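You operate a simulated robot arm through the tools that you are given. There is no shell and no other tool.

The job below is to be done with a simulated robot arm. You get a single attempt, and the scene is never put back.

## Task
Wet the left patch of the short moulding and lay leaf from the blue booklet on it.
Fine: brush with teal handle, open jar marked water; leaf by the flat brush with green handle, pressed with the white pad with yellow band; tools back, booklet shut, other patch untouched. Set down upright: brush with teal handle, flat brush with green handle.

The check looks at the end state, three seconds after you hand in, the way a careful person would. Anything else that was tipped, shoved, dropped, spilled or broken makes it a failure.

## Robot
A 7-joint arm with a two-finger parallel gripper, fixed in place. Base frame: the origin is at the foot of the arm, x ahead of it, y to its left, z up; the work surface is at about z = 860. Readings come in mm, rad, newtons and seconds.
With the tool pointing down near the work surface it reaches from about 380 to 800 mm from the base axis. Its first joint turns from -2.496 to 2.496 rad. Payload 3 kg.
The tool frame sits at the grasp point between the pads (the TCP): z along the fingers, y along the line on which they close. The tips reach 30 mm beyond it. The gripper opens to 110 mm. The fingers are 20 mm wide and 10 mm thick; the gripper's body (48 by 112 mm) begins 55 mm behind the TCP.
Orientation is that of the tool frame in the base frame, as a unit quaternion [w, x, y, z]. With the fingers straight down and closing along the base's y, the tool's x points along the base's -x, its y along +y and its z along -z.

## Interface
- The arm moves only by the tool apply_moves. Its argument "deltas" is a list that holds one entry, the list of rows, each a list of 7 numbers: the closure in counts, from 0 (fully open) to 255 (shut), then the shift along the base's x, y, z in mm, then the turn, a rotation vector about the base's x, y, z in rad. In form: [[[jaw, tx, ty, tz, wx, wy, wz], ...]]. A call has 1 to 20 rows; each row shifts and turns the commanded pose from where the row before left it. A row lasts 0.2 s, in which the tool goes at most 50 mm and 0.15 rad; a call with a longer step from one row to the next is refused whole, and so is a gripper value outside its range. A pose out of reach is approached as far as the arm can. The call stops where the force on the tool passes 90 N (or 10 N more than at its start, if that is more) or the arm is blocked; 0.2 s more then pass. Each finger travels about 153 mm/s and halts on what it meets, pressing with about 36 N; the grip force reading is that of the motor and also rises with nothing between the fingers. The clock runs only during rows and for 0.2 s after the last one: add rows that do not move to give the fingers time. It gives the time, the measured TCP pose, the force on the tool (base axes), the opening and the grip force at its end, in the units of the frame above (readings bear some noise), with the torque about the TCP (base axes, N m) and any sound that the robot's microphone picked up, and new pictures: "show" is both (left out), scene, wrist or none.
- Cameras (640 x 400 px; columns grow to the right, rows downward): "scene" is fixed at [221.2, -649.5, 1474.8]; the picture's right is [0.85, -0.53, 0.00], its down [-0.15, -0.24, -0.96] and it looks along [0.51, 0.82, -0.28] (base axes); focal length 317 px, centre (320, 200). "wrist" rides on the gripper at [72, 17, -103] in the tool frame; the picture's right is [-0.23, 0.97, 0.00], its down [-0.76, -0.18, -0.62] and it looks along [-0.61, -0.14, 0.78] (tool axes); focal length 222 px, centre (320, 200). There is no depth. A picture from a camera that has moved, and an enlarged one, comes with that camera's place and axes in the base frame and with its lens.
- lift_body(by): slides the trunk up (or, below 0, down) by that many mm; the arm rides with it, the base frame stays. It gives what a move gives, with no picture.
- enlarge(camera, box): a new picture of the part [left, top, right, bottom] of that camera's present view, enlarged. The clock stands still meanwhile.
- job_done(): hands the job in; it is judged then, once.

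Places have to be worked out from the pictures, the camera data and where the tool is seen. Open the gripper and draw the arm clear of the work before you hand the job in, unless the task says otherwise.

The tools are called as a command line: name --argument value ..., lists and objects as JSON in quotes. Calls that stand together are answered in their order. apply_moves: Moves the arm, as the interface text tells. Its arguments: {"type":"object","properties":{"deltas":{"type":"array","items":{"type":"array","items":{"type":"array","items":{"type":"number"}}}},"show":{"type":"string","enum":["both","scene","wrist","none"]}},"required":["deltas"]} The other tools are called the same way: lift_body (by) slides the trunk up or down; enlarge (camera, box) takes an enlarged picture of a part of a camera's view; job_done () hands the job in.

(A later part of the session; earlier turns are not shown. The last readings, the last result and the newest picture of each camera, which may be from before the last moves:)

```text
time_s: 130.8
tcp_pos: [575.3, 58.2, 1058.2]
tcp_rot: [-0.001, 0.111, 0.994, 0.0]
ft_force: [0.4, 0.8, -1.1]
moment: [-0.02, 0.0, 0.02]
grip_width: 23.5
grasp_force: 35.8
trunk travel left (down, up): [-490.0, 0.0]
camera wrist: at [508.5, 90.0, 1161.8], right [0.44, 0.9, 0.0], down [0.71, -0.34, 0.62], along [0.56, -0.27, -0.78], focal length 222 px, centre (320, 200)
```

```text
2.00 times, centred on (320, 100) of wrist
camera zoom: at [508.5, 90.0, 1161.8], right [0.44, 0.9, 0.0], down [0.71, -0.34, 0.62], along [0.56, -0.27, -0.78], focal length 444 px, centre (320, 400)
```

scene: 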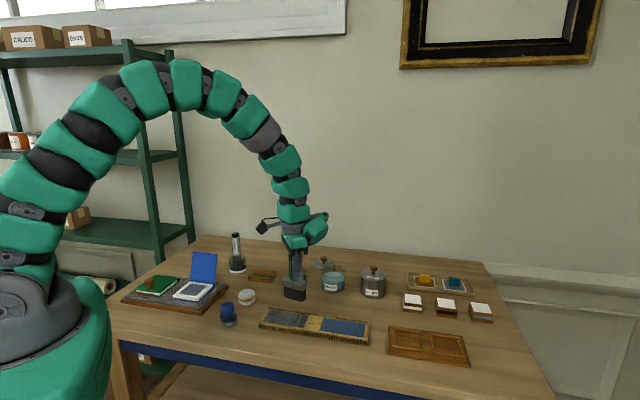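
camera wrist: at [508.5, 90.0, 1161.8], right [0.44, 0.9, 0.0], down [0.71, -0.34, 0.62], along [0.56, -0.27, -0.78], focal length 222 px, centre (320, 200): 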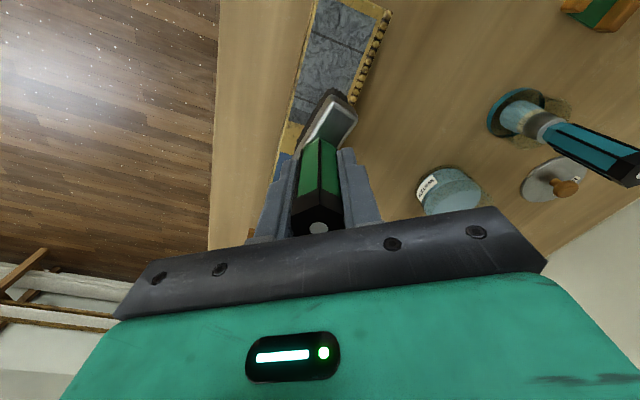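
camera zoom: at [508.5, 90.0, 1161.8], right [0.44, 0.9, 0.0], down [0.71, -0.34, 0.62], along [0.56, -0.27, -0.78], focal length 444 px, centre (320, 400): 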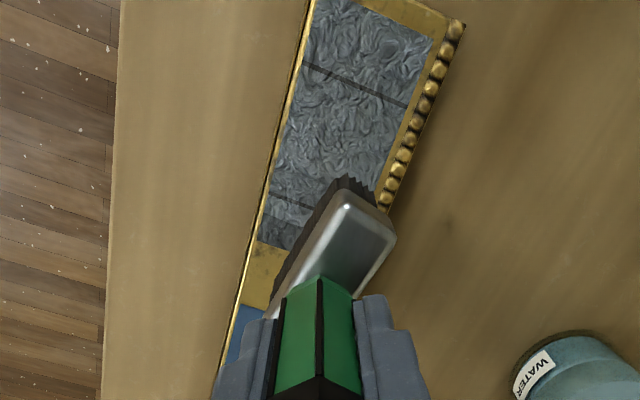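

The left patch is now fully covered with leaf (wrinkled). I return the flat brush to above its rack.

apply_moves --deltas '[[[220, 2.7, 38.6, 10, 0, 0, 0], [220, 2.7, 38.6, 0, 0, 0, 0], [220, 2.7, 38.6, 0, 0, 0, 0], [220, 2.7, 38.6, 0, 0, 0, 0], [220, 2.7, 38.6, 0, 0, 0, 0], [220, 2.7, 38.6, 0, 0, 0, 0], [220, 2.8, 38.6, 0, 0, 0, 0], [220, 2.8, 38.6, 0, 0, 0, 0], [220, 0, 0, 0, 0, 0, 0]]]' --show "both"

enlarge --camera "wrist" --box '[230, 0, 430, 180]'

enlarge --camera "scene" --box '[210, 210, 320, 300]'

```text
time_s: 132.8
tcp_pos: [597.5, 364.4, 1068.2]
tcp_rot: [-0.001, 0.111, 0.994, 0.0]
ft_force: [0.3, 0.9, -0.3]
moment: [0.0, -0.03, 0.01]
grip_width: 23.6
grasp_force: 35.7
trunk travel left (down, up): [-490.0, 0.0]
camera wrist: at [529.5, 396.6, 1172.1], right [0.44, 0.9, 0.0], down [0.7, -0.34, 0.62], along [0.56, -0.27, -0.78], focal length 222 px, centre (320, 200)
```

scene: 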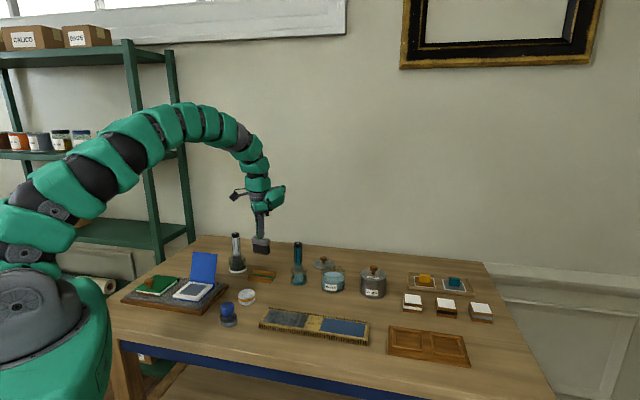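
wrist: 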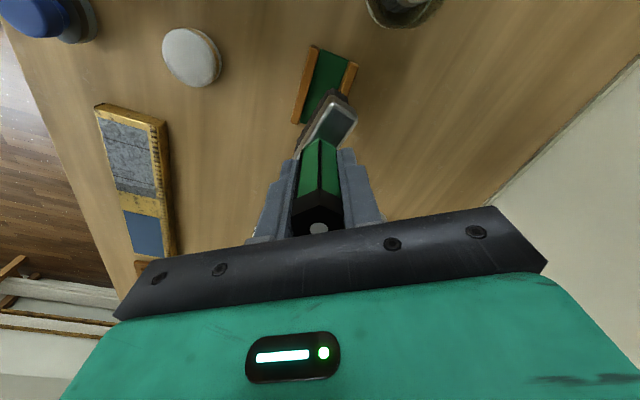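

```text
2.22 times, centred on (330, 90) of wrist
camera zoom: at [529.5, 396.6, 1172.1], right [0.44, 0.9, 0.0], down [0.7, -0.34, 0.62], along [0.56, -0.27, -0.78], focal length 494 px, centre (298, 444)
```

zoom: 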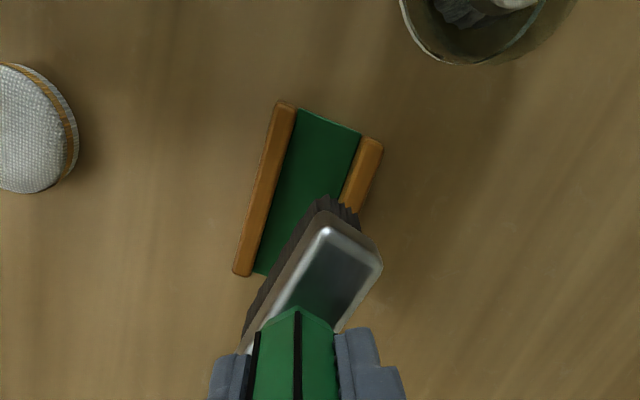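

```text
4.44 times, centred on (265, 255) of scene
camera zoom: at [221.2, -649.5, 1474.8], right [0.85, -0.53, 0.0], down [-0.15, -0.24, -0.96], along [0.51, 0.82, -0.28], focal length 1407 px, centre (564, -44)
```

zoom: 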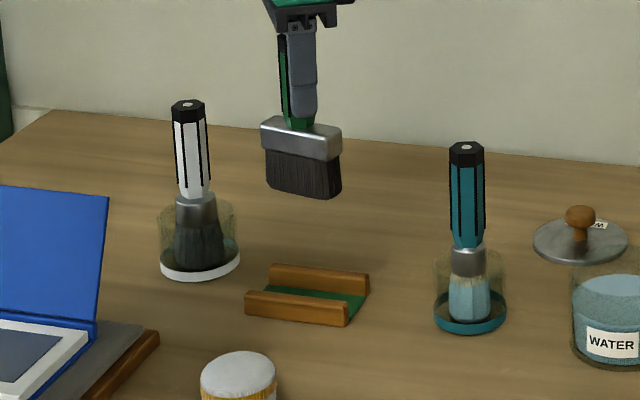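

Before lowering I check whether the brush has turned in the grip relative to the rack.

enlarge --camera "scene" --box '[235, 215, 295, 275]'

enlarge --camera "wrist" --box '[270, 30, 390, 170]'

enlarge --camera "scene" --box '[230, 250, 300, 300]'

```text
6.67 times, centred on (265, 245) of scene
camera zoom: at [221.2, -649.5, 1474.8], right [0.85, -0.53, 0.0], down [-0.15, -0.24, -0.96], along [0.51, 0.82, -0.28], focal length 2111 px, centre (687, -100)
```

zoom: 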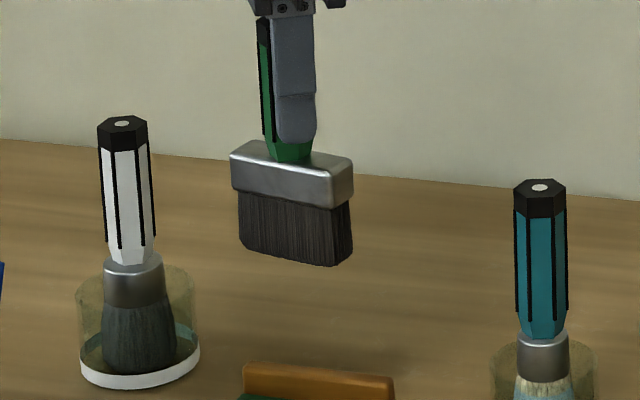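

```text
2.86 times, centred on (330, 100) of wrist
camera zoom: at [529.5, 396.6, 1172.1], right [0.44, 0.9, 0.0], down [0.7, -0.34, 0.62], along [0.56, -0.27, -0.78], focal length 635 px, centre (291, 486)
```

zoom: 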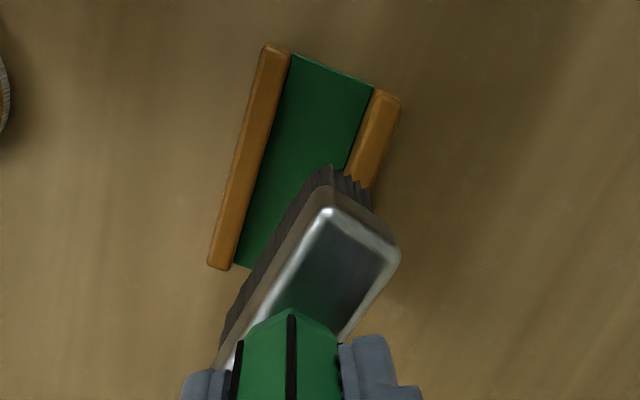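

```text
8.00 times, centred on (265, 275) of scene
camera zoom: at [221.2, -649.5, 1474.8], right [0.85, -0.53, 0.0], down [-0.15, -0.24, -0.96], along [0.51, 0.82, -0.28], focal length 2533 px, centre (760, -400)
```

zoom: 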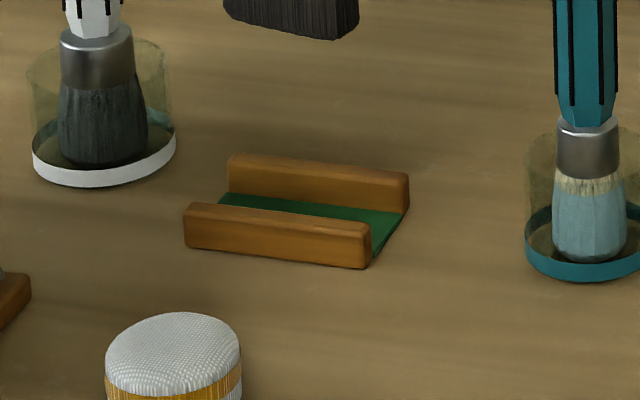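

The brush has turned about 10° clockwise in the grip. I counter-rotate the tool by +0.17 rad and lower until the bristles are just above the rack rails.

apply_moves --deltas '[[[220, 0, 0, -10, 0, 0, 0.085], [220, 0, 0, -20, 0, 0, 0.085], [220, 0, 0, -25, 0, 0, 0], [220, 0, 0, -20, 0, 0, 0], [220, 0, 0, -8, 0, 0, 0], [220, 0, 0, 0, 0, 0, 0]]]' --show "both"

enlarge --camera "wrist" --box '[270, 30, 390, 170]'

enlarge --camera "scene" --box '[230, 240, 300, 300]'

```text
time_s: 134.2
tcp_pos: [596.7, 365.3, 984.3]
tcp_rot: [-0.002, 0.026, 1.0, 0.0]
ft_force: [-0.1, -0.4, -0.7]
moment: [0.01, -0.04, 0.01]
grip_width: 23.6
grasp_force: 36.1
trunk travel left (down, up): [-490.0, 0.0]
camera wrist: at [525.9, 385.8, 1087.4], right [0.28, 0.96, 0.0], down [0.75, -0.22, 0.62], along [0.6, -0.17, -0.78], focal length 222 px, centre (320, 200)
```

scene: 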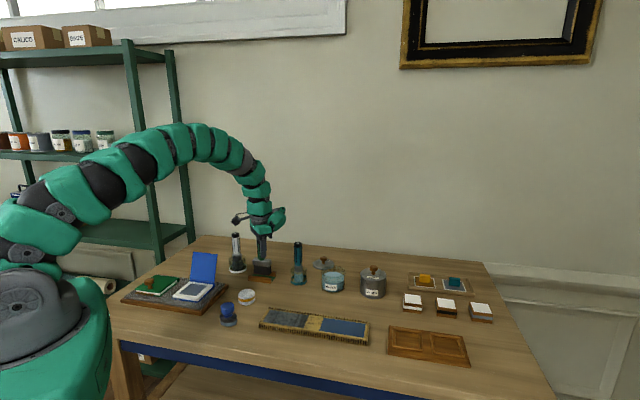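
wrist: 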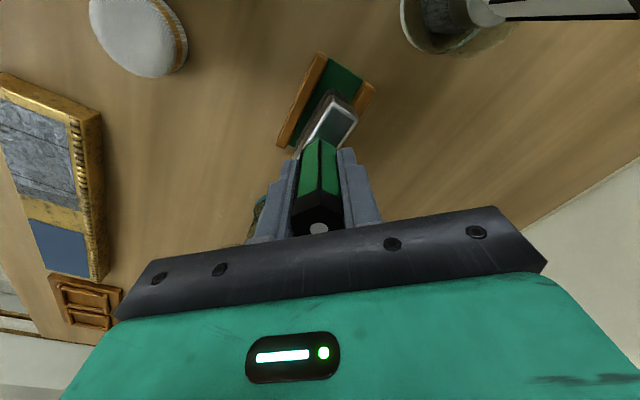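

```text
2.86 times, centred on (330, 100) of wrist
camera zoom: at [525.9, 385.8, 1087.4], right [0.28, 0.96, 0.0], down [0.75, -0.22, 0.62], along [0.6, -0.17, -0.78], focal length 635 px, centre (291, 486)
```

zoom: 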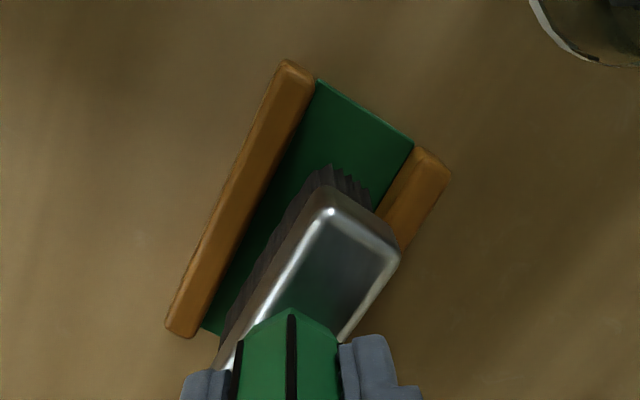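

```text
6.67 times, centred on (265, 270) of scene
camera zoom: at [221.2, -649.5, 1474.8], right [0.85, -0.53, 0.0], down [-0.15, -0.24, -0.96], along [0.51, 0.82, -0.28], focal length 2111 px, centre (687, -267)
```

zoom: 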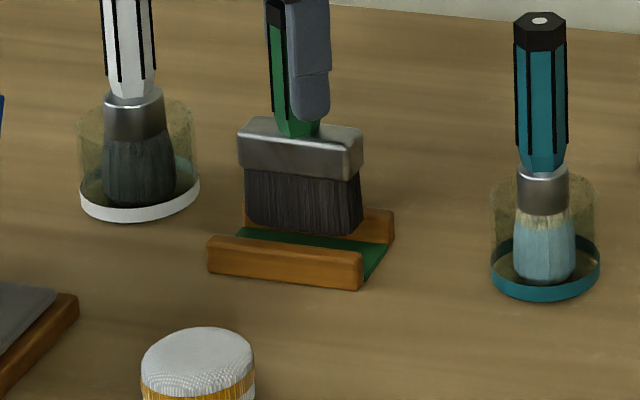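

The brush is parallel to the rails and centred in the slot. I lower it in, checking for contact.

apply_moves --deltas '[[[220, 0, 0, -8, 0, 0, 0], [220, 0, 0, -6, 0, 0, 0], [220, 0, 0, -2, 0, 0, 0], [220, 0, 0, 0, 0, 0, 0]]]' --show "scene"

enlarge --camera "scene" --box '[230, 240, 300, 300]'

```text
time_s: 135.2
tcp_pos: [597.8, 364.7, 968.9]
tcp_rot: [-0.001, 0.027, 1.0, -0.001]
ft_force: [0.6, -0.1, -0.5]
moment: [-0.01, 0.02, 0.02]
grip_width: 23.7
grasp_force: 36.1
trunk travel left (down, up): [-490.0, 0.0]
```

scene: 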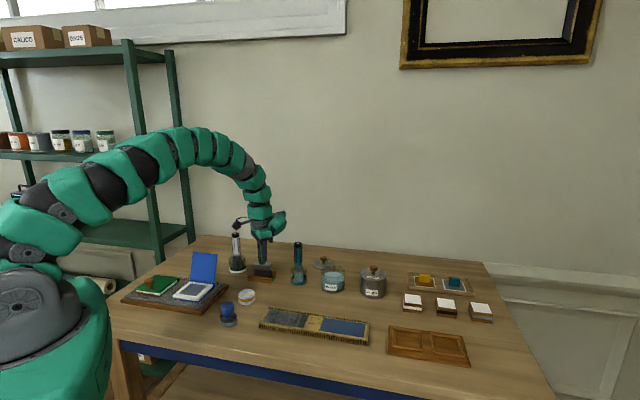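

```text
6.67 times, centred on (265, 270) of scene
camera zoom: at [221.2, -649.5, 1474.8], right [0.85, -0.53, 0.0], down [-0.15, -0.24, -0.96], along [0.51, 0.82, -0.28], focal length 2111 px, centre (687, -267)
```

zoom: 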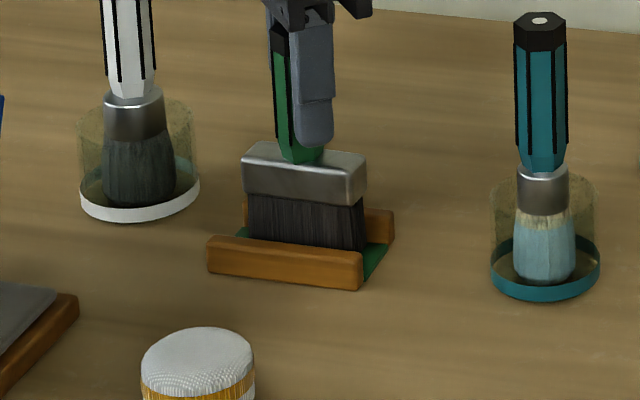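

The brush is about 3 mm to the right of its original place; I shift it back and lower to contact.

apply_moves --deltas '[[[220, -2, 2, 0, 0, 0, 0], [220, 0, 0, -2, 0, 0, 0], [220, 0, 0, -1, 0, 0, 0], [220, 0, 0, 0, 0, 0, 0]]]' --show "none"

```text
time_s: 136.2
tcp_pos: [595.8, 366.8, 965.6]
tcp_rot: [0.0, 0.026, 1.0, 0.0]
ft_force: [-0.2, -0.2, -0.1]
moment: [-0.01, 0.0, -0.03]
grip_width: 23.7
grasp_force: 36.2
trunk travel left (down, up): [-490.0, 0.0]
```

apply_moves --deltas '[[[220, 0, 0, -1.5, 0, 0, 0], [220, 0, 0, -1, 0, 0, 0], [220, 0, 0, 0, 0, 0, 0]]]' --show "none"

```text
time_s: 137.1
tcp_pos: [597.6, 366.2, 965.5]
tcp_rot: [0.0, 0.026, 1.0, 0.001]
ft_force: [4.5, -2.5, 25.8]
moment: [-0.01, 0.06, 0.01]
grip_width: 23.9
grasp_force: 35.9
trunk travel left (down, up): [-490.0, 0.0]
```

Contact (26 N). I relieve by 0.8 mm and look before opening.

apply_moves --deltas '[[[220, 0, 0, 0.8, 0, 0, 0]]]' --show "both"

enlarge --camera "scene" --box '[230, 240, 300, 300]'

enlarge --camera "wrist" --box '[270, 30, 390, 170]'

```text
time_s: 137.4
tcp_pos: [594.7, 366.9, 965.8]
tcp_rot: [0.0, 0.026, 1.0, 0.001]
ft_force: [7.8, 0.6, 18.7]
moment: [0.15, -0.57, -0.01]
grip_width: 23.4
grasp_force: 36.0
trunk travel left (down, up): [-490.0, 0.0]
camera wrist: at [523.7, 386.7, 1068.0], right [0.28, 0.96, 0.0], down [0.75, -0.22, 0.62], along [0.6, -0.17, -0.78], focal length 222 px, centre (320, 200)
```

scene: 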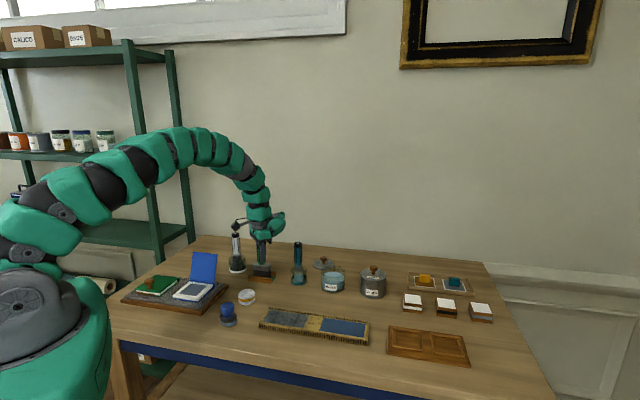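
wrist: 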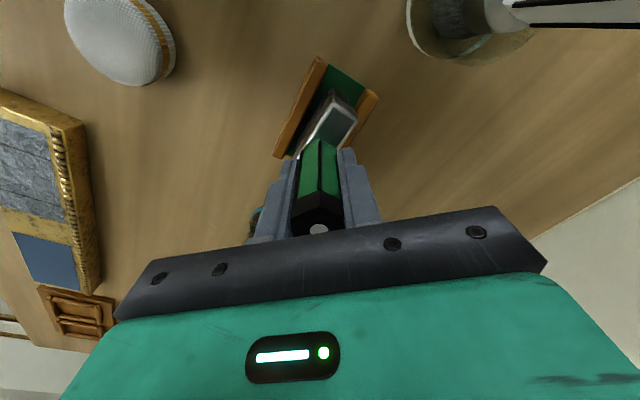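

```text
6.67 times, centred on (265, 270) of scene
camera zoom: at [221.2, -649.5, 1474.8], right [0.85, -0.53, 0.0], down [-0.15, -0.24, -0.96], along [0.51, 0.82, -0.28], focal length 2111 px, centre (687, -267)
```

zoom: 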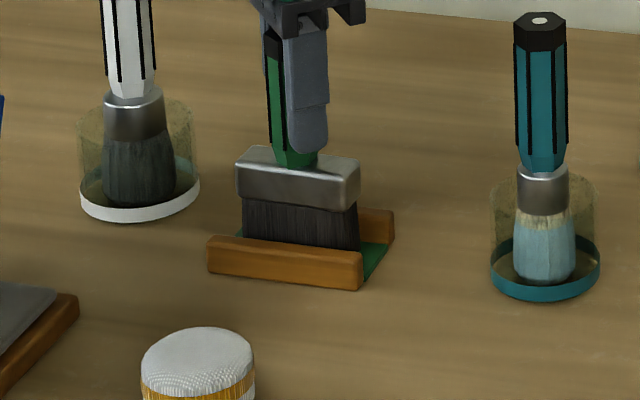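

```text
2.86 times, centred on (330, 100) of wrist
camera zoom: at [523.7, 386.7, 1068.0], right [0.28, 0.96, 0.0], down [0.75, -0.22, 0.62], along [0.6, -0.17, -0.78], focal length 635 px, centre (291, 486)
```

zoom: 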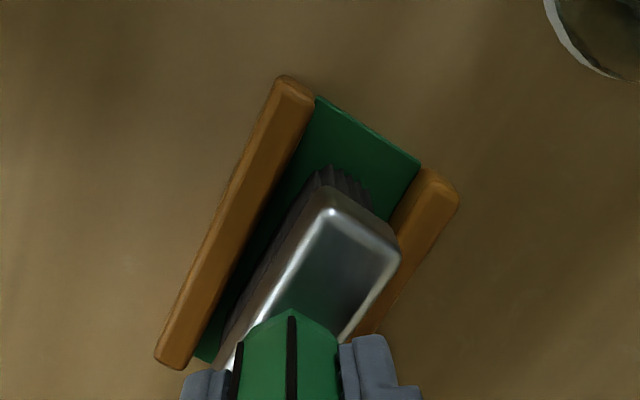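

apply_moves --deltas '[[[220, -0.3, 0, 0.7, 0, 0, 0], [195, 0, 0, 0, 0, 0, 0], [170, 0, 0, 0, 0, 0, 0], [130, 0, 0, 0, 0, 0, 0], [116, 0, 0, 0, 0, 0, 0], [116, 0, 0, 15, 0, 0, 0], [116, 0, 0, 25, 0, 0, 0], [116, 0, 0, 35, 0, 0, 0], [116, 0, 0, 35, 0, 0, 0]]]' --show "both"

enlarge --camera "scene" --box '[230, 230, 310, 300]'

enlarge --camera "wrist" --box '[230, 0, 430, 180]'

```text
time_s: 139.4
tcp_pos: [594.7, 369.9, 1072.9]
tcp_rot: [0.0, 0.026, 1.0, -0.001]
ft_force: [-0.3, 0.3, -1.0]
moment: [0.01, 0.03, 0.02]
grip_width: 60.0
grasp_force: 0.0
trunk travel left (down, up): [-490.0, 0.0]
camera wrist: at [523.9, 390.3, 1176.9], right [0.28, 0.96, 0.0], down [0.75, -0.22, 0.62], along [0.6, -0.17, -0.78], focal length 222 px, centre (320, 200)
```

scene: 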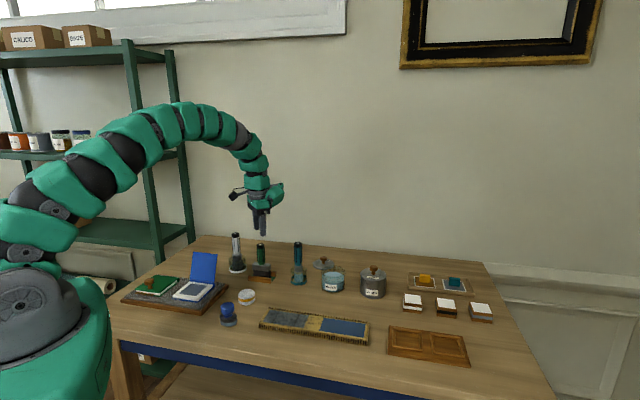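
wrist: 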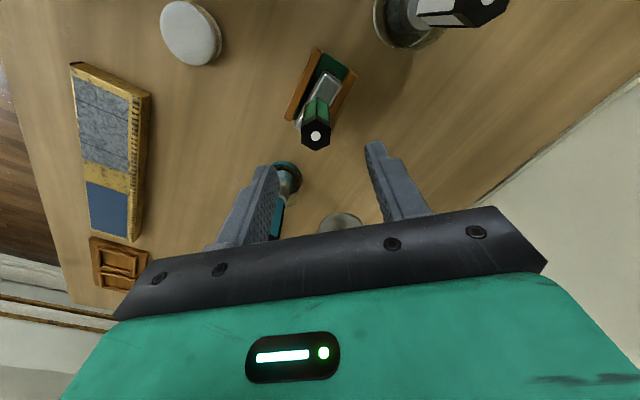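

```text
5.71 times, centred on (270, 265) of scene
camera zoom: at [221.2, -649.5, 1474.8], right [0.85, -0.53, 0.0], down [-0.15, -0.24, -0.96], along [0.51, 0.82, -0.28], focal length 1809 px, centre (606, -171)
```

zoom: 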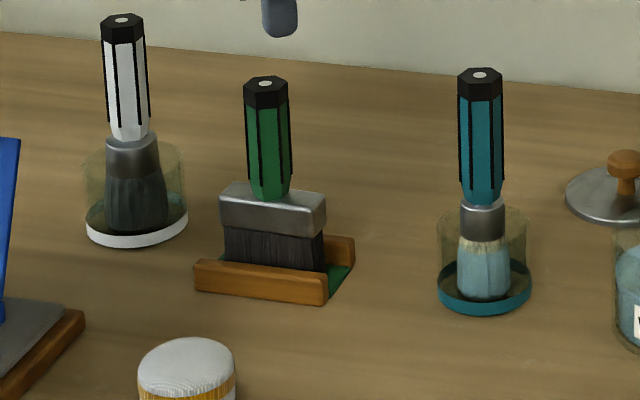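

```text
2.22 times, centred on (330, 90) of wrist
camera zoom: at [523.9, 390.3, 1176.9], right [0.28, 0.96, 0.0], down [0.75, -0.22, 0.62], along [0.6, -0.17, -0.78], focal length 494 px, centre (298, 444)
```

zoom: 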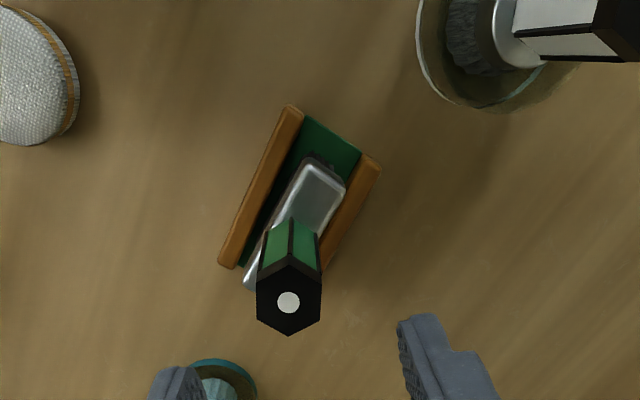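

The flat brush stands upright in its rack. Now the white pad with the yellow band: I turn to 45° yaw, open wide and hover over it.

apply_moves --deltas '[[[90, -10, -12, 0, 0, 0, 0.1395], [60, -18, -21, -5, 0, 0, 0.1395], [30, -18, -21, -10, 0, 0, 0.1395], [30, -18, -21, -15, 0, 0, 0.1395], [30, -18, -21, -15, 0, 0, 0.1395], [30, -18, -21, -15, 0, 0, 0.1395], [30, 0, 0, 0, 0, 0, 0]]]' --show "both"

enlarge --camera "wrist" --box '[230, 40, 430, 220]'

enlarge --camera "scene" --box '[200, 250, 340, 345]'

```text
time_s: 141.1
tcp_pos: [495.6, 251.3, 1013.6]
tcp_rot: [-0.001, -0.384, 0.923, 0.0]
ft_force: [-0.1, 0.3, -0.6]
moment: [0.03, 0.01, -0.04]
grip_width: 97.2
grasp_force: 0.0
trunk travel left (down, up): [-490.0, 0.0]
camera wrist: at [433.7, 213.0, 1117.1], right [-0.53, 0.85, 0.0], down [0.66, 0.41, 0.62], along [0.53, 0.33, -0.78], focal length 222 px, centre (320, 200)
```

scene: 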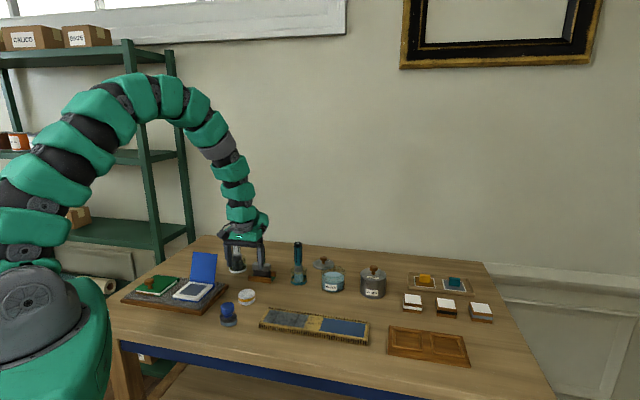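
wrist: 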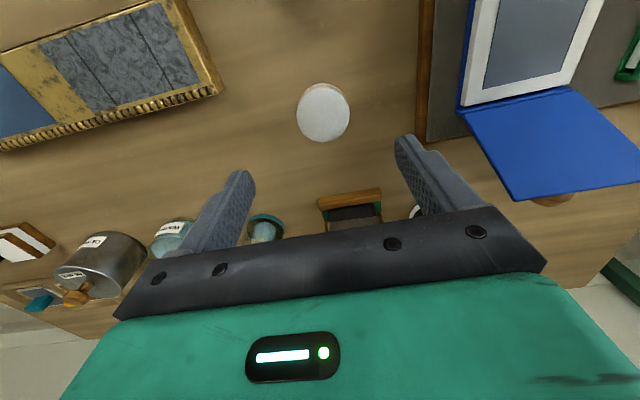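

```text
2.22 times, centred on (330, 130) of wrist
camera zoom: at [433.7, 213.0, 1117.1], right [-0.53, 0.85, 0.0], down [0.66, 0.41, 0.62], along [0.53, 0.33, -0.78], focal length 494 px, centre (298, 356)
```

zoom: 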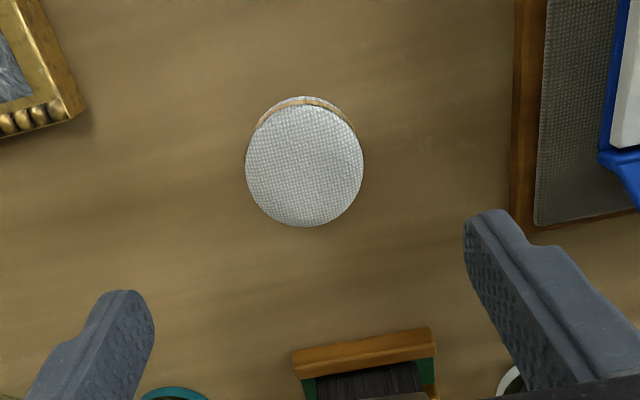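

```text
4.21 times, centred on (270, 298) of scene
camera zoom: at [221.2, -649.5, 1474.8], right [0.85, -0.53, 0.0], down [-0.15, -0.24, -0.96], along [0.51, 0.82, -0.28], focal length 1333 px, centre (530, -210)
```

zoom: 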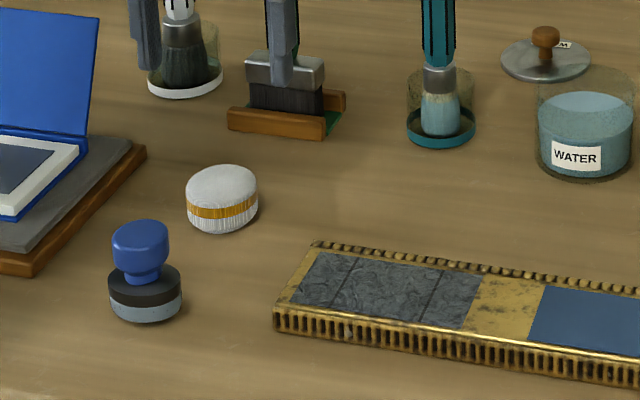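

The pad's centre is at about (493.4, 253), diameter 54 mm, top z≈888. I align and descend around it.

apply_moves --deltas '[[[30, -1.8, 1.6, -25, 0, 0, 0], [30, 0, 0, -30, 0, 0, 0], [30, 0, 0, -30, 0, 0, 0], [30, 0, 0, -15, 0, 0, 0], [30, 0, 0, 0, 0, 0, 0]]]' --show "both"

enlarge --camera "wrist" --box '[200, 60, 440, 240]'

enlarge --camera "scene" --box '[200, 240, 300, 320]'

```text
time_s: 142.2
tcp_pos: [492.1, 253.2, 914.2]
tcp_rot: [-0.001, -0.383, 0.924, 0.0]
ft_force: [-1.0, -0.6, -0.6]
moment: [-0.03, -0.02, 0.0]
grip_width: 97.1
grasp_force: 0.1
trunk travel left (down, up): [-490.0, 0.0]
camera wrist: at [429.0, 214.2, 1018.1], right [-0.53, 0.85, 0.0], down [0.67, 0.41, 0.62], along [0.53, 0.33, -0.78], focal length 222 px, centre (320, 200)
```

scene: 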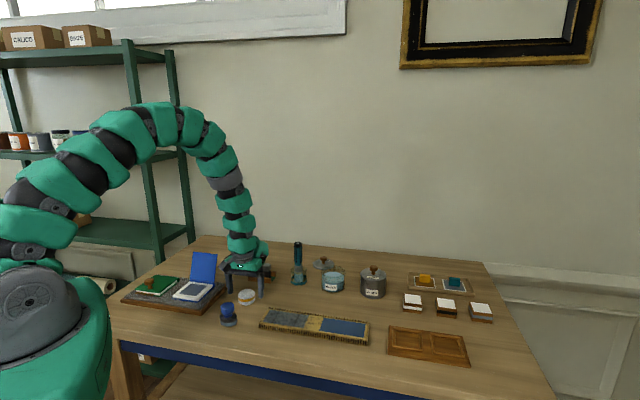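
wrist: 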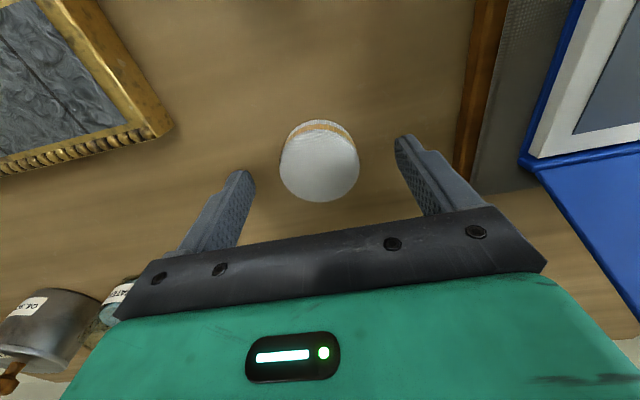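

```text
2.22 times, centred on (320, 150) of wrist
camera zoom: at [429.0, 214.2, 1018.1], right [-0.53, 0.85, 0.0], down [0.67, 0.41, 0.62], along [0.53, 0.33, -0.78], focal length 494 px, centre (320, 311)
```

zoom: 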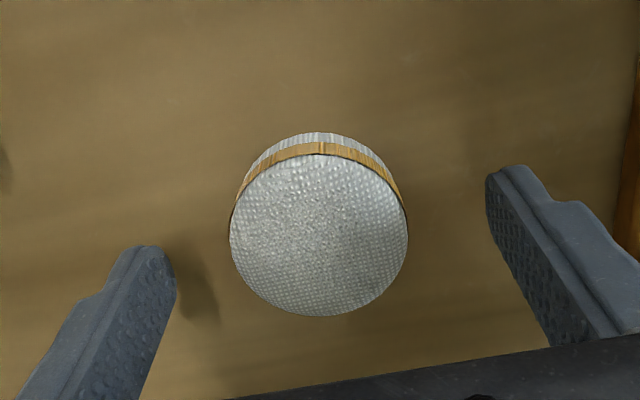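

```text
5.00 times, centred on (250, 280) of scene
camera zoom: at [221.2, -649.5, 1474.8], right [0.85, -0.53, 0.0], down [-0.15, -0.24, -0.96], along [0.51, 0.82, -0.28], focal length 1583 px, centre (670, -200)
```

zoom: 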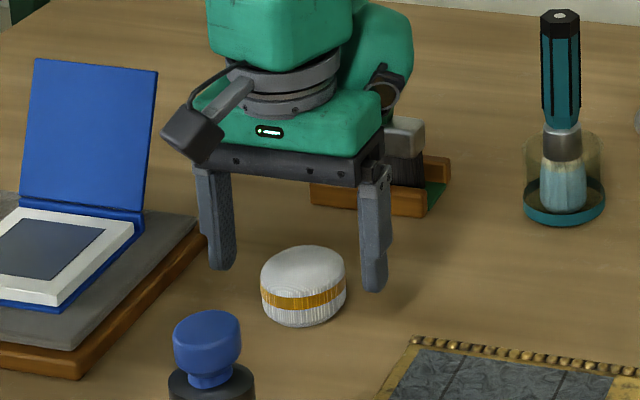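

Centred. I go down the last 16 mm and close on the pad's sides.

apply_moves --deltas '[[[30, 0.5, 0.2, -10, 0, 0, 0], [30, 0, 0, -6, 0, 0, 0], [80, 0, 0, 0, 0, 0, 0], [115, 0, 0, 0, 0, 0, 0], [150, 0, 0, 0, 0, 0, 0], [160, 0, 0, 0, 0, 0, 0], [160, 0, 0, 0, 0, 0, 0]]]' --show "both"

enlarge --camera "scene" --box '[200, 240, 300, 320]'

enlarge --camera "wrist" --box '[200, 60, 440, 240]'

```text
time_s: 143.8
tcp_pos: [493.1, 252.5, 899.6]
tcp_rot: [0.0, -0.382, 0.924, -0.001]
ft_force: [0.4, 0.1, 0.1]
moment: [-0.01, 0.03, -0.02]
grip_width: 51.6
grasp_force: 36.1
trunk travel left (down, up): [-490.0, 0.0]
camera wrist: at [430.3, 214.2, 1002.5], right [-0.53, 0.85, 0.0], down [0.67, 0.41, 0.62], along [0.53, 0.33, -0.78], focal length 222 px, centre (320, 200)
```

scene: 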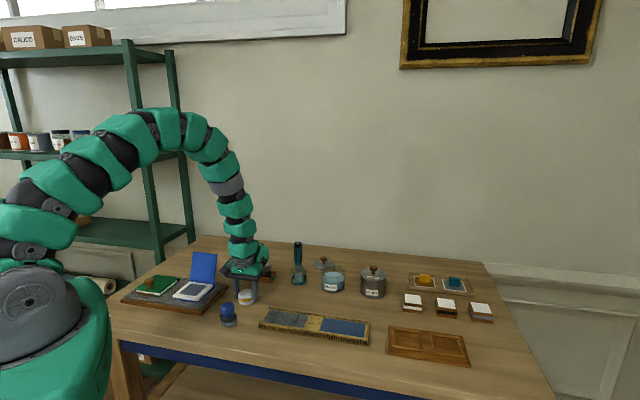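
wrist: 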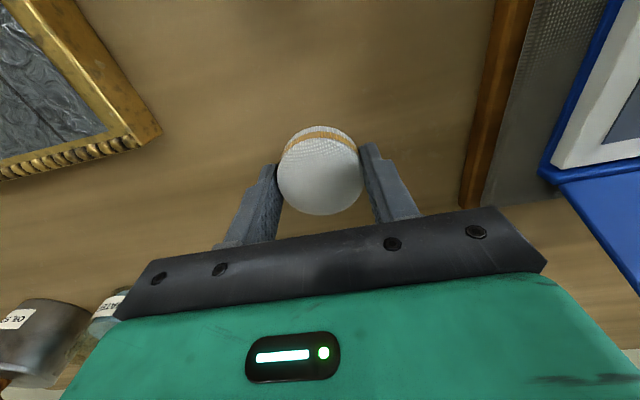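

```text
5.00 times, centred on (250, 280) of scene
camera zoom: at [221.2, -649.5, 1474.8], right [0.85, -0.53, 0.0], down [-0.15, -0.24, -0.96], along [0.51, 0.82, -0.28], focal length 1583 px, centre (670, -200)
```

zoom: 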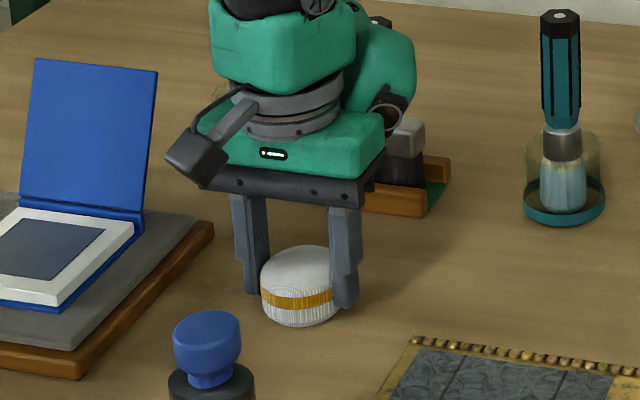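

```text
2.22 times, centred on (320, 150) of wrist
camera zoom: at [430.3, 214.2, 1002.5], right [-0.53, 0.85, 0.0], down [0.67, 0.41, 0.62], along [0.53, 0.33, -0.78], focal length 494 px, centre (320, 311)
```

zoom: 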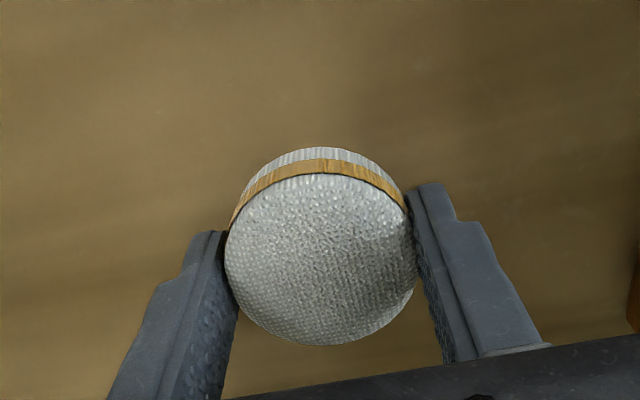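

The pad is held firmly (51.6 mm). I lift it and carry it over the left end of the leafed patch.

apply_moves --deltas '[[[160, 0, 0, 8, 0, 0, 0], [160, 0, 0, 22, 0, 0, 0], [160, 0, 0, 30, 0, 0, 0], [160, 9.3, -37.6, 0, 0, 0, 0], [160, 9.3, -37.6, 0, 0, 0, 0], [160, 9.3, -37.6, 0, 0, 0, 0], [160, 9.3, -37.9, 0, 0, 0, 0], [160, 0, 0, -15, 0, 0, 0], [160, 0, 0, 0, 0, 0, 0]]]' --show "both"

enlarge --camera "scene" --box '[240, 250, 360, 345]'

enlarge --camera "wrist" --box '[200, 40, 440, 240]'

```text
time_s: 145.8
tcp_pos: [530.8, 100.4, 945.6]
tcp_rot: [-0.001, -0.383, 0.924, 0.0]
ft_force: [0.4, -0.4, -0.6]
moment: [0.01, 0.01, 0.0]
grip_width: 51.6
grasp_force: 36.2
trunk travel left (down, up): [-490.0, 0.0]
camera wrist: at [467.3, 60.4, 1048.6], right [-0.53, 0.85, 0.0], down [0.67, 0.41, 0.62], along [0.53, 0.33, -0.78], focal length 222 px, centre (320, 200)
```

scene: 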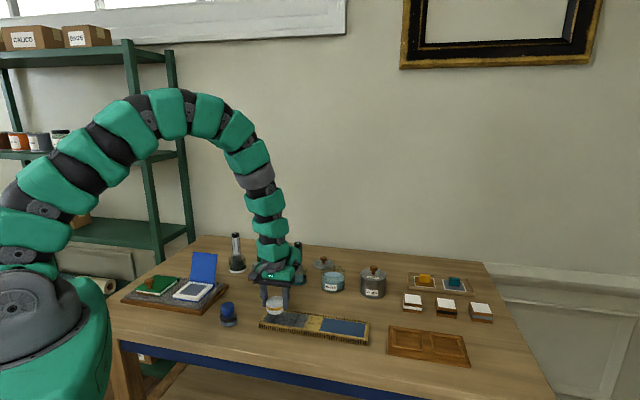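
wrist: 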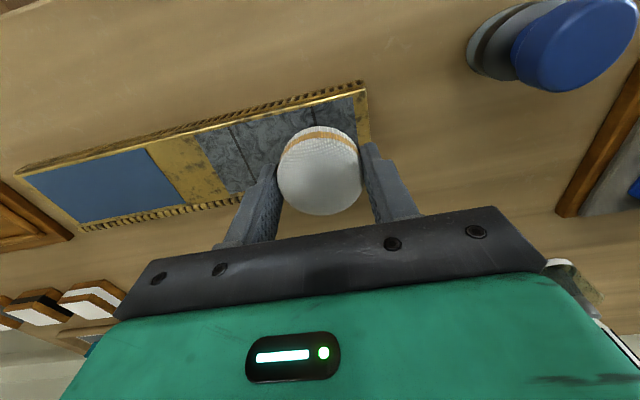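

```text
4.21 times, centred on (300, 298) of scene
camera zoom: at [221.2, -649.5, 1474.8], right [0.85, -0.53, 0.0], down [-0.15, -0.24, -0.96], along [0.51, 0.82, -0.28], focal length 1333 px, centre (404, -210)
```

zoom: 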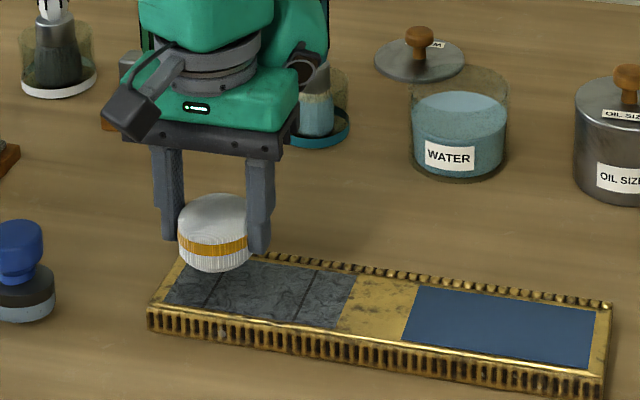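

```text
2.00 times, centred on (320, 140) of wrist
camera zoom: at [467.3, 60.4, 1048.6], right [-0.53, 0.85, 0.0], down [0.67, 0.41, 0.62], along [0.53, 0.33, -0.78], focal length 444 px, centre (320, 320)
```

zoom: 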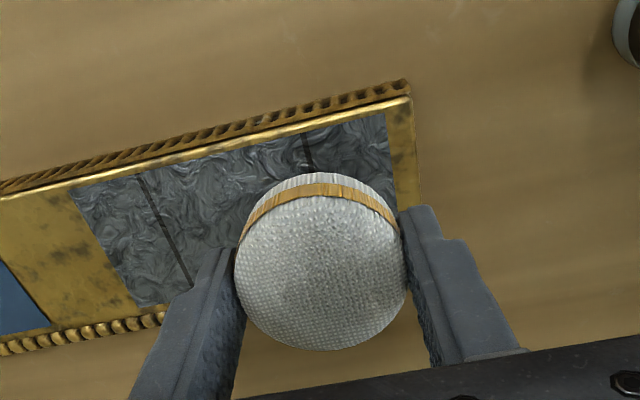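

The pad is over the left end of the leaf. I lower it and press gently.

apply_moves --deltas '[[[160, 0, 0, -14, 0, 0, 0], [160, 0, 0, -6, 0, 0, 0], [160, 0, 0, -2, 0, 0, 0], [160, 0, 0, 0, 0, 0, 0]]]' --show "none"

```text
time_s: 146.8
tcp_pos: [531.6, 100.2, 923.7]
tcp_rot: [-0.001, -0.381, 0.924, 0.0]
ft_force: [1.9, 3.2, 8.6]
moment: [0.12, 0.06, -0.02]
grip_width: 51.8
grasp_force: 35.4
trunk travel left (down, up): [-490.0, 0.0]
```

apply_moves --deltas '[[[160, 0, 0, -0.6, 0, 0, 0], [160, 0, 0, 0, 0, 0, 0]]]' --show "both"

enlarge --camera "scene" --box '[255, 280, 335, 345]'

enlarge --camera "wrist" --box '[200, 40, 440, 240]'

```text
time_s: 147.4
tcp_pos: [530.9, 99.6, 922.9]
tcp_rot: [0.001, -0.382, 0.924, 0.0]
ft_force: [2.8, 3.0, 27.9]
moment: [0.08, 0.03, -0.01]
grip_width: 51.7
grasp_force: 35.8
trunk travel left (down, up): [-490.0, 0.0]
camera wrist: at [468.4, 60.4, 1025.9], right [-0.53, 0.85, 0.0], down [0.66, 0.41, 0.62], along [0.53, 0.33, -0.78], focal length 222 px, centre (320, 200)
```

scene: 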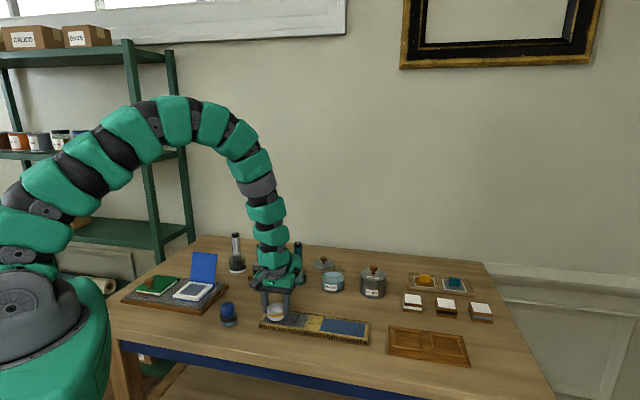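
wrist: 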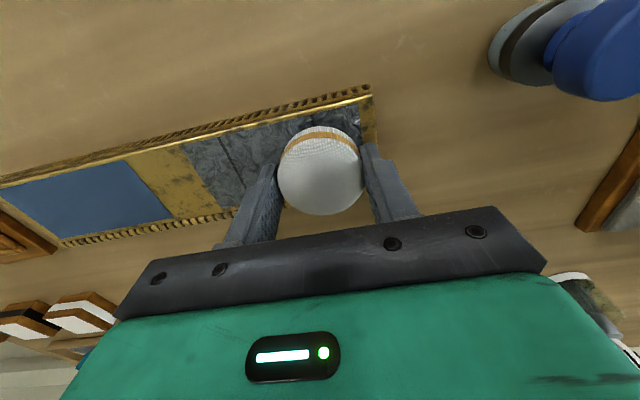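

```text
6.15 times, centred on (295, 312) of scene
camera zoom: at [221.2, -649.5, 1474.8], right [0.85, -0.53, 0.0], down [-0.15, -0.24, -0.96], along [0.51, 0.82, -0.28], focal length 1949 px, centre (474, -492)
```

zoom: 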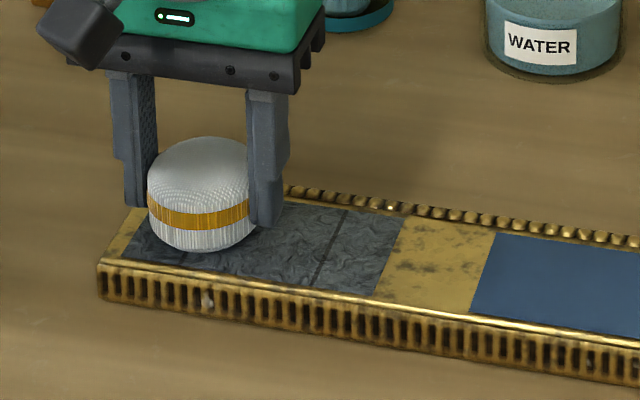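

```text
2.00 times, centred on (320, 140) of wrist
camera zoom: at [468.4, 60.4, 1025.9], right [-0.53, 0.85, 0.0], down [0.66, 0.41, 0.62], along [0.53, 0.33, -0.78], focal length 444 px, centre (320, 320)
```

zoom: 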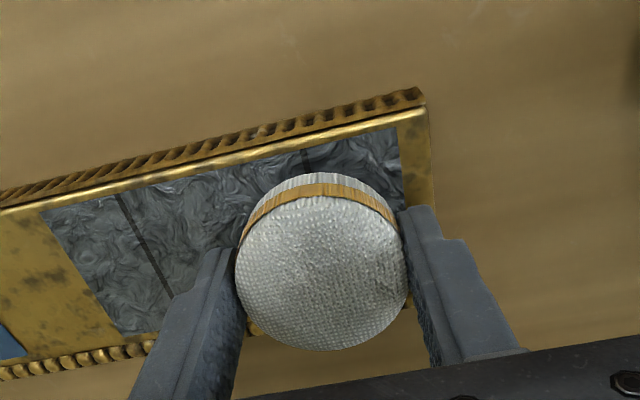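

Pressed with about 28 N. I lift the pad a little and look at the effect underneath.

apply_moves --deltas '[[[160, 0, 0, 4, 0, 0, 0], [160, 17, -17, 4, 0, 0, 0], [160, 17, -17, 0, 0, 0, 0], [160, 0, 0, 0, 0, 0, 0]]]' --show "both"

enlarge --camera "scene" --box '[255, 280, 335, 345]'

enlarge --camera "wrist" --box '[260, 40, 440, 180]'

```text
time_s: 148.4
tcp_pos: [566.9, 66.3, 927.0]
tcp_rot: [-0.001, -0.382, 0.924, 0.0]
ft_force: [-0.1, -0.2, 0.6]
moment: [-0.02, 0.0, 0.0]
grip_width: 52.0
grasp_force: 35.6
trunk travel left (down, up): [-490.0, 0.0]
camera wrist: at [504.6, 27.3, 1030.6], right [-0.53, 0.85, 0.0], down [0.67, 0.41, 0.62], along [0.53, 0.33, -0.78], focal length 222 px, centre (320, 200)
```

scene: 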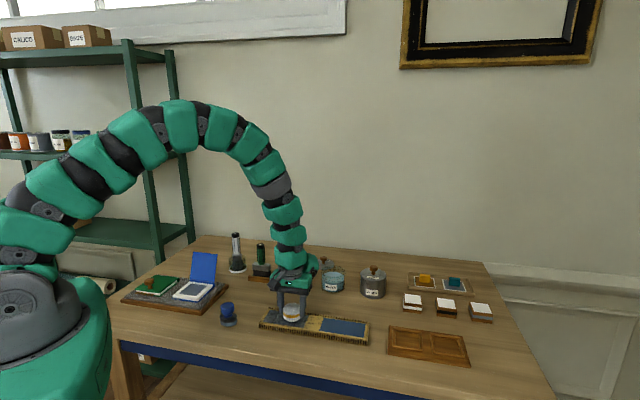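
wrist: 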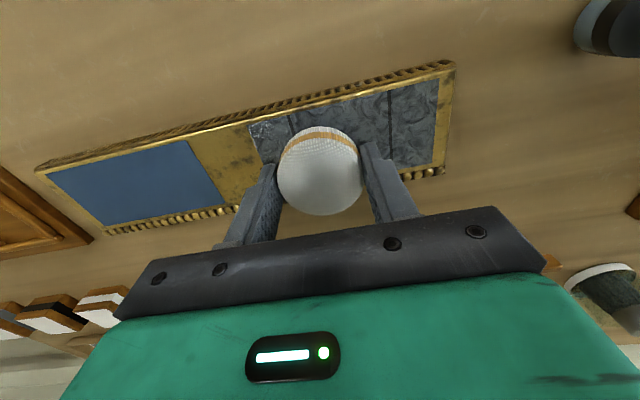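

```text
6.15 times, centred on (295, 312) of scene
camera zoom: at [221.2, -649.5, 1474.8], right [0.85, -0.53, 0.0], down [-0.15, -0.24, -0.96], along [0.51, 0.82, -0.28], focal length 1949 px, centre (474, -492)
```

zoom: 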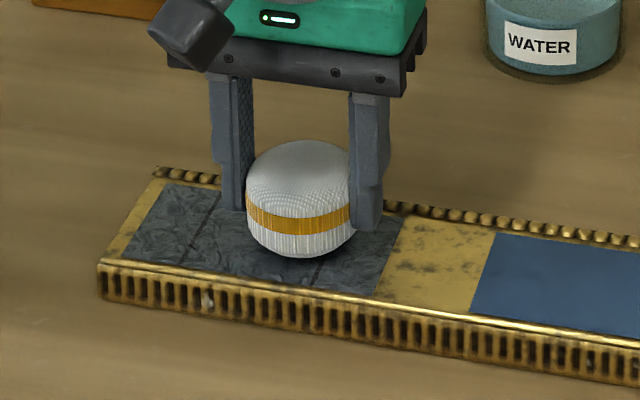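

```text
2.86 times, centred on (350, 110) of wrist
camera zoom: at [504.6, 27.3, 1030.6], right [-0.53, 0.85, 0.0], down [0.67, 0.41, 0.62], along [0.53, 0.33, -0.78], focal length 635 px, centre (234, 457)
```

zoom: 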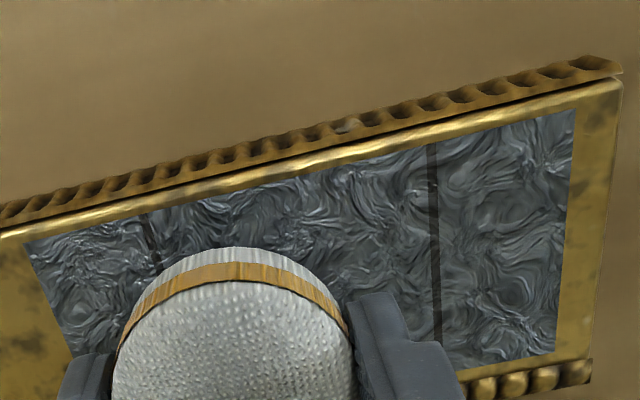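

The pressed area seems smoother. I press here at the middle of the patch, then move on to the right end and compare.

apply_moves --deltas '[[[160, 0, 0, -5, 0, 0, 0], [160, 0, 0, -3, 0, 0, 0], [160, 0, 0, 0, 0, 0, 0]]]' --show "none"

```text
time_s: 149.2
tcp_pos: [566.7, 67.3, 922.5]
tcp_rot: [0.002, -0.382, 0.924, -0.001]
ft_force: [5.4, -6.6, 35.5]
moment: [-0.21, -0.14, -0.04]
grip_width: 51.4
grasp_force: 35.9
trunk travel left (down, up): [-490.0, 0.0]
```

apply_moves --deltas '[[[160, 0, 0, 6, 0, 0, 0], [160, 16.3, -16.3, 2, 0, 0, 0], [160, 0, 0, -5, 0, 0, 0], [160, 0, 0, -2.8, 0, 0, 0], [160, 0, 0, 0, 0, 0, 0]]]' --show "both"

enlarge --camera "scene" --box '[255, 280, 335, 345]'

enlarge --camera "wrist" --box '[260, 40, 480, 180]'

```text
time_s: 150.4
tcp_pos: [579.3, 49.5, 922.5]
tcp_rot: [0.0, -0.382, 0.924, -0.001]
ft_force: [-2.8, -1.0, 8.6]
moment: [0.1, 0.0, -0.02]
grip_width: 50.9
grasp_force: 35.8
trunk travel left (down, up): [-490.0, 0.0]
camera wrist: at [517.2, 11.1, 1026.0], right [-0.53, 0.85, 0.0], down [0.67, 0.41, 0.62], along [0.53, 0.33, -0.78], focal length 222 px, centre (320, 200)
```

scene: 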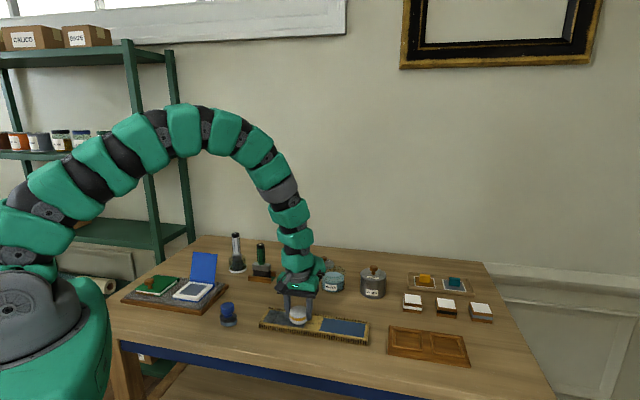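
wrist: 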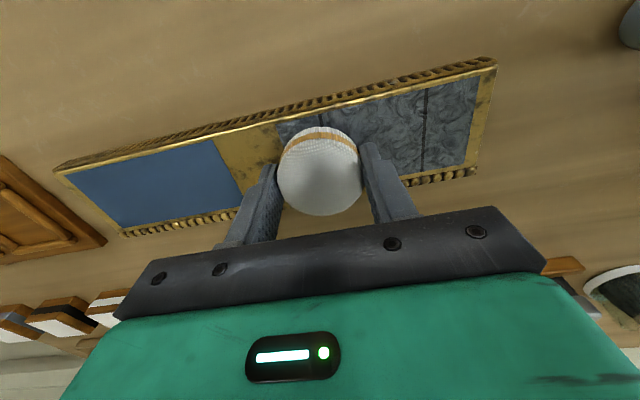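

```text
6.15 times, centred on (295, 312) of scene
camera zoom: at [221.2, -649.5, 1474.8], right [0.85, -0.53, 0.0], down [-0.15, -0.24, -0.96], along [0.51, 0.82, -0.28], focal length 1949 px, centre (474, -492)
```

zoom: 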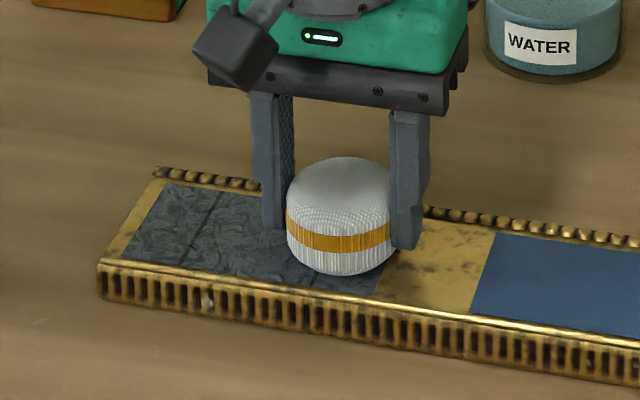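

```text
2.86 times, centred on (370, 110) of wrist
camera zoom: at [517.2, 11.1, 1026.0], right [-0.53, 0.85, 0.0], down [0.67, 0.41, 0.62], along [0.53, 0.33, -0.78], focal length 635 px, centre (177, 457)
```

zoom: 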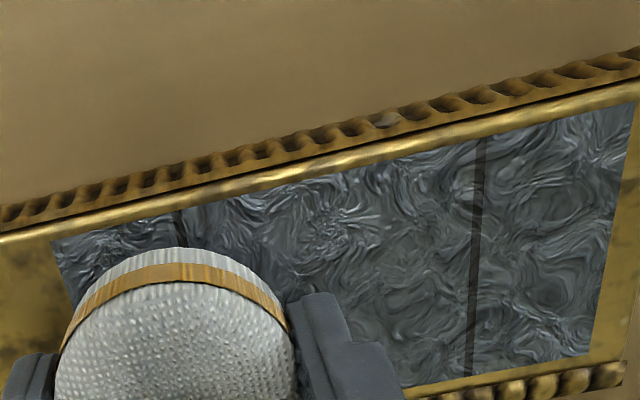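

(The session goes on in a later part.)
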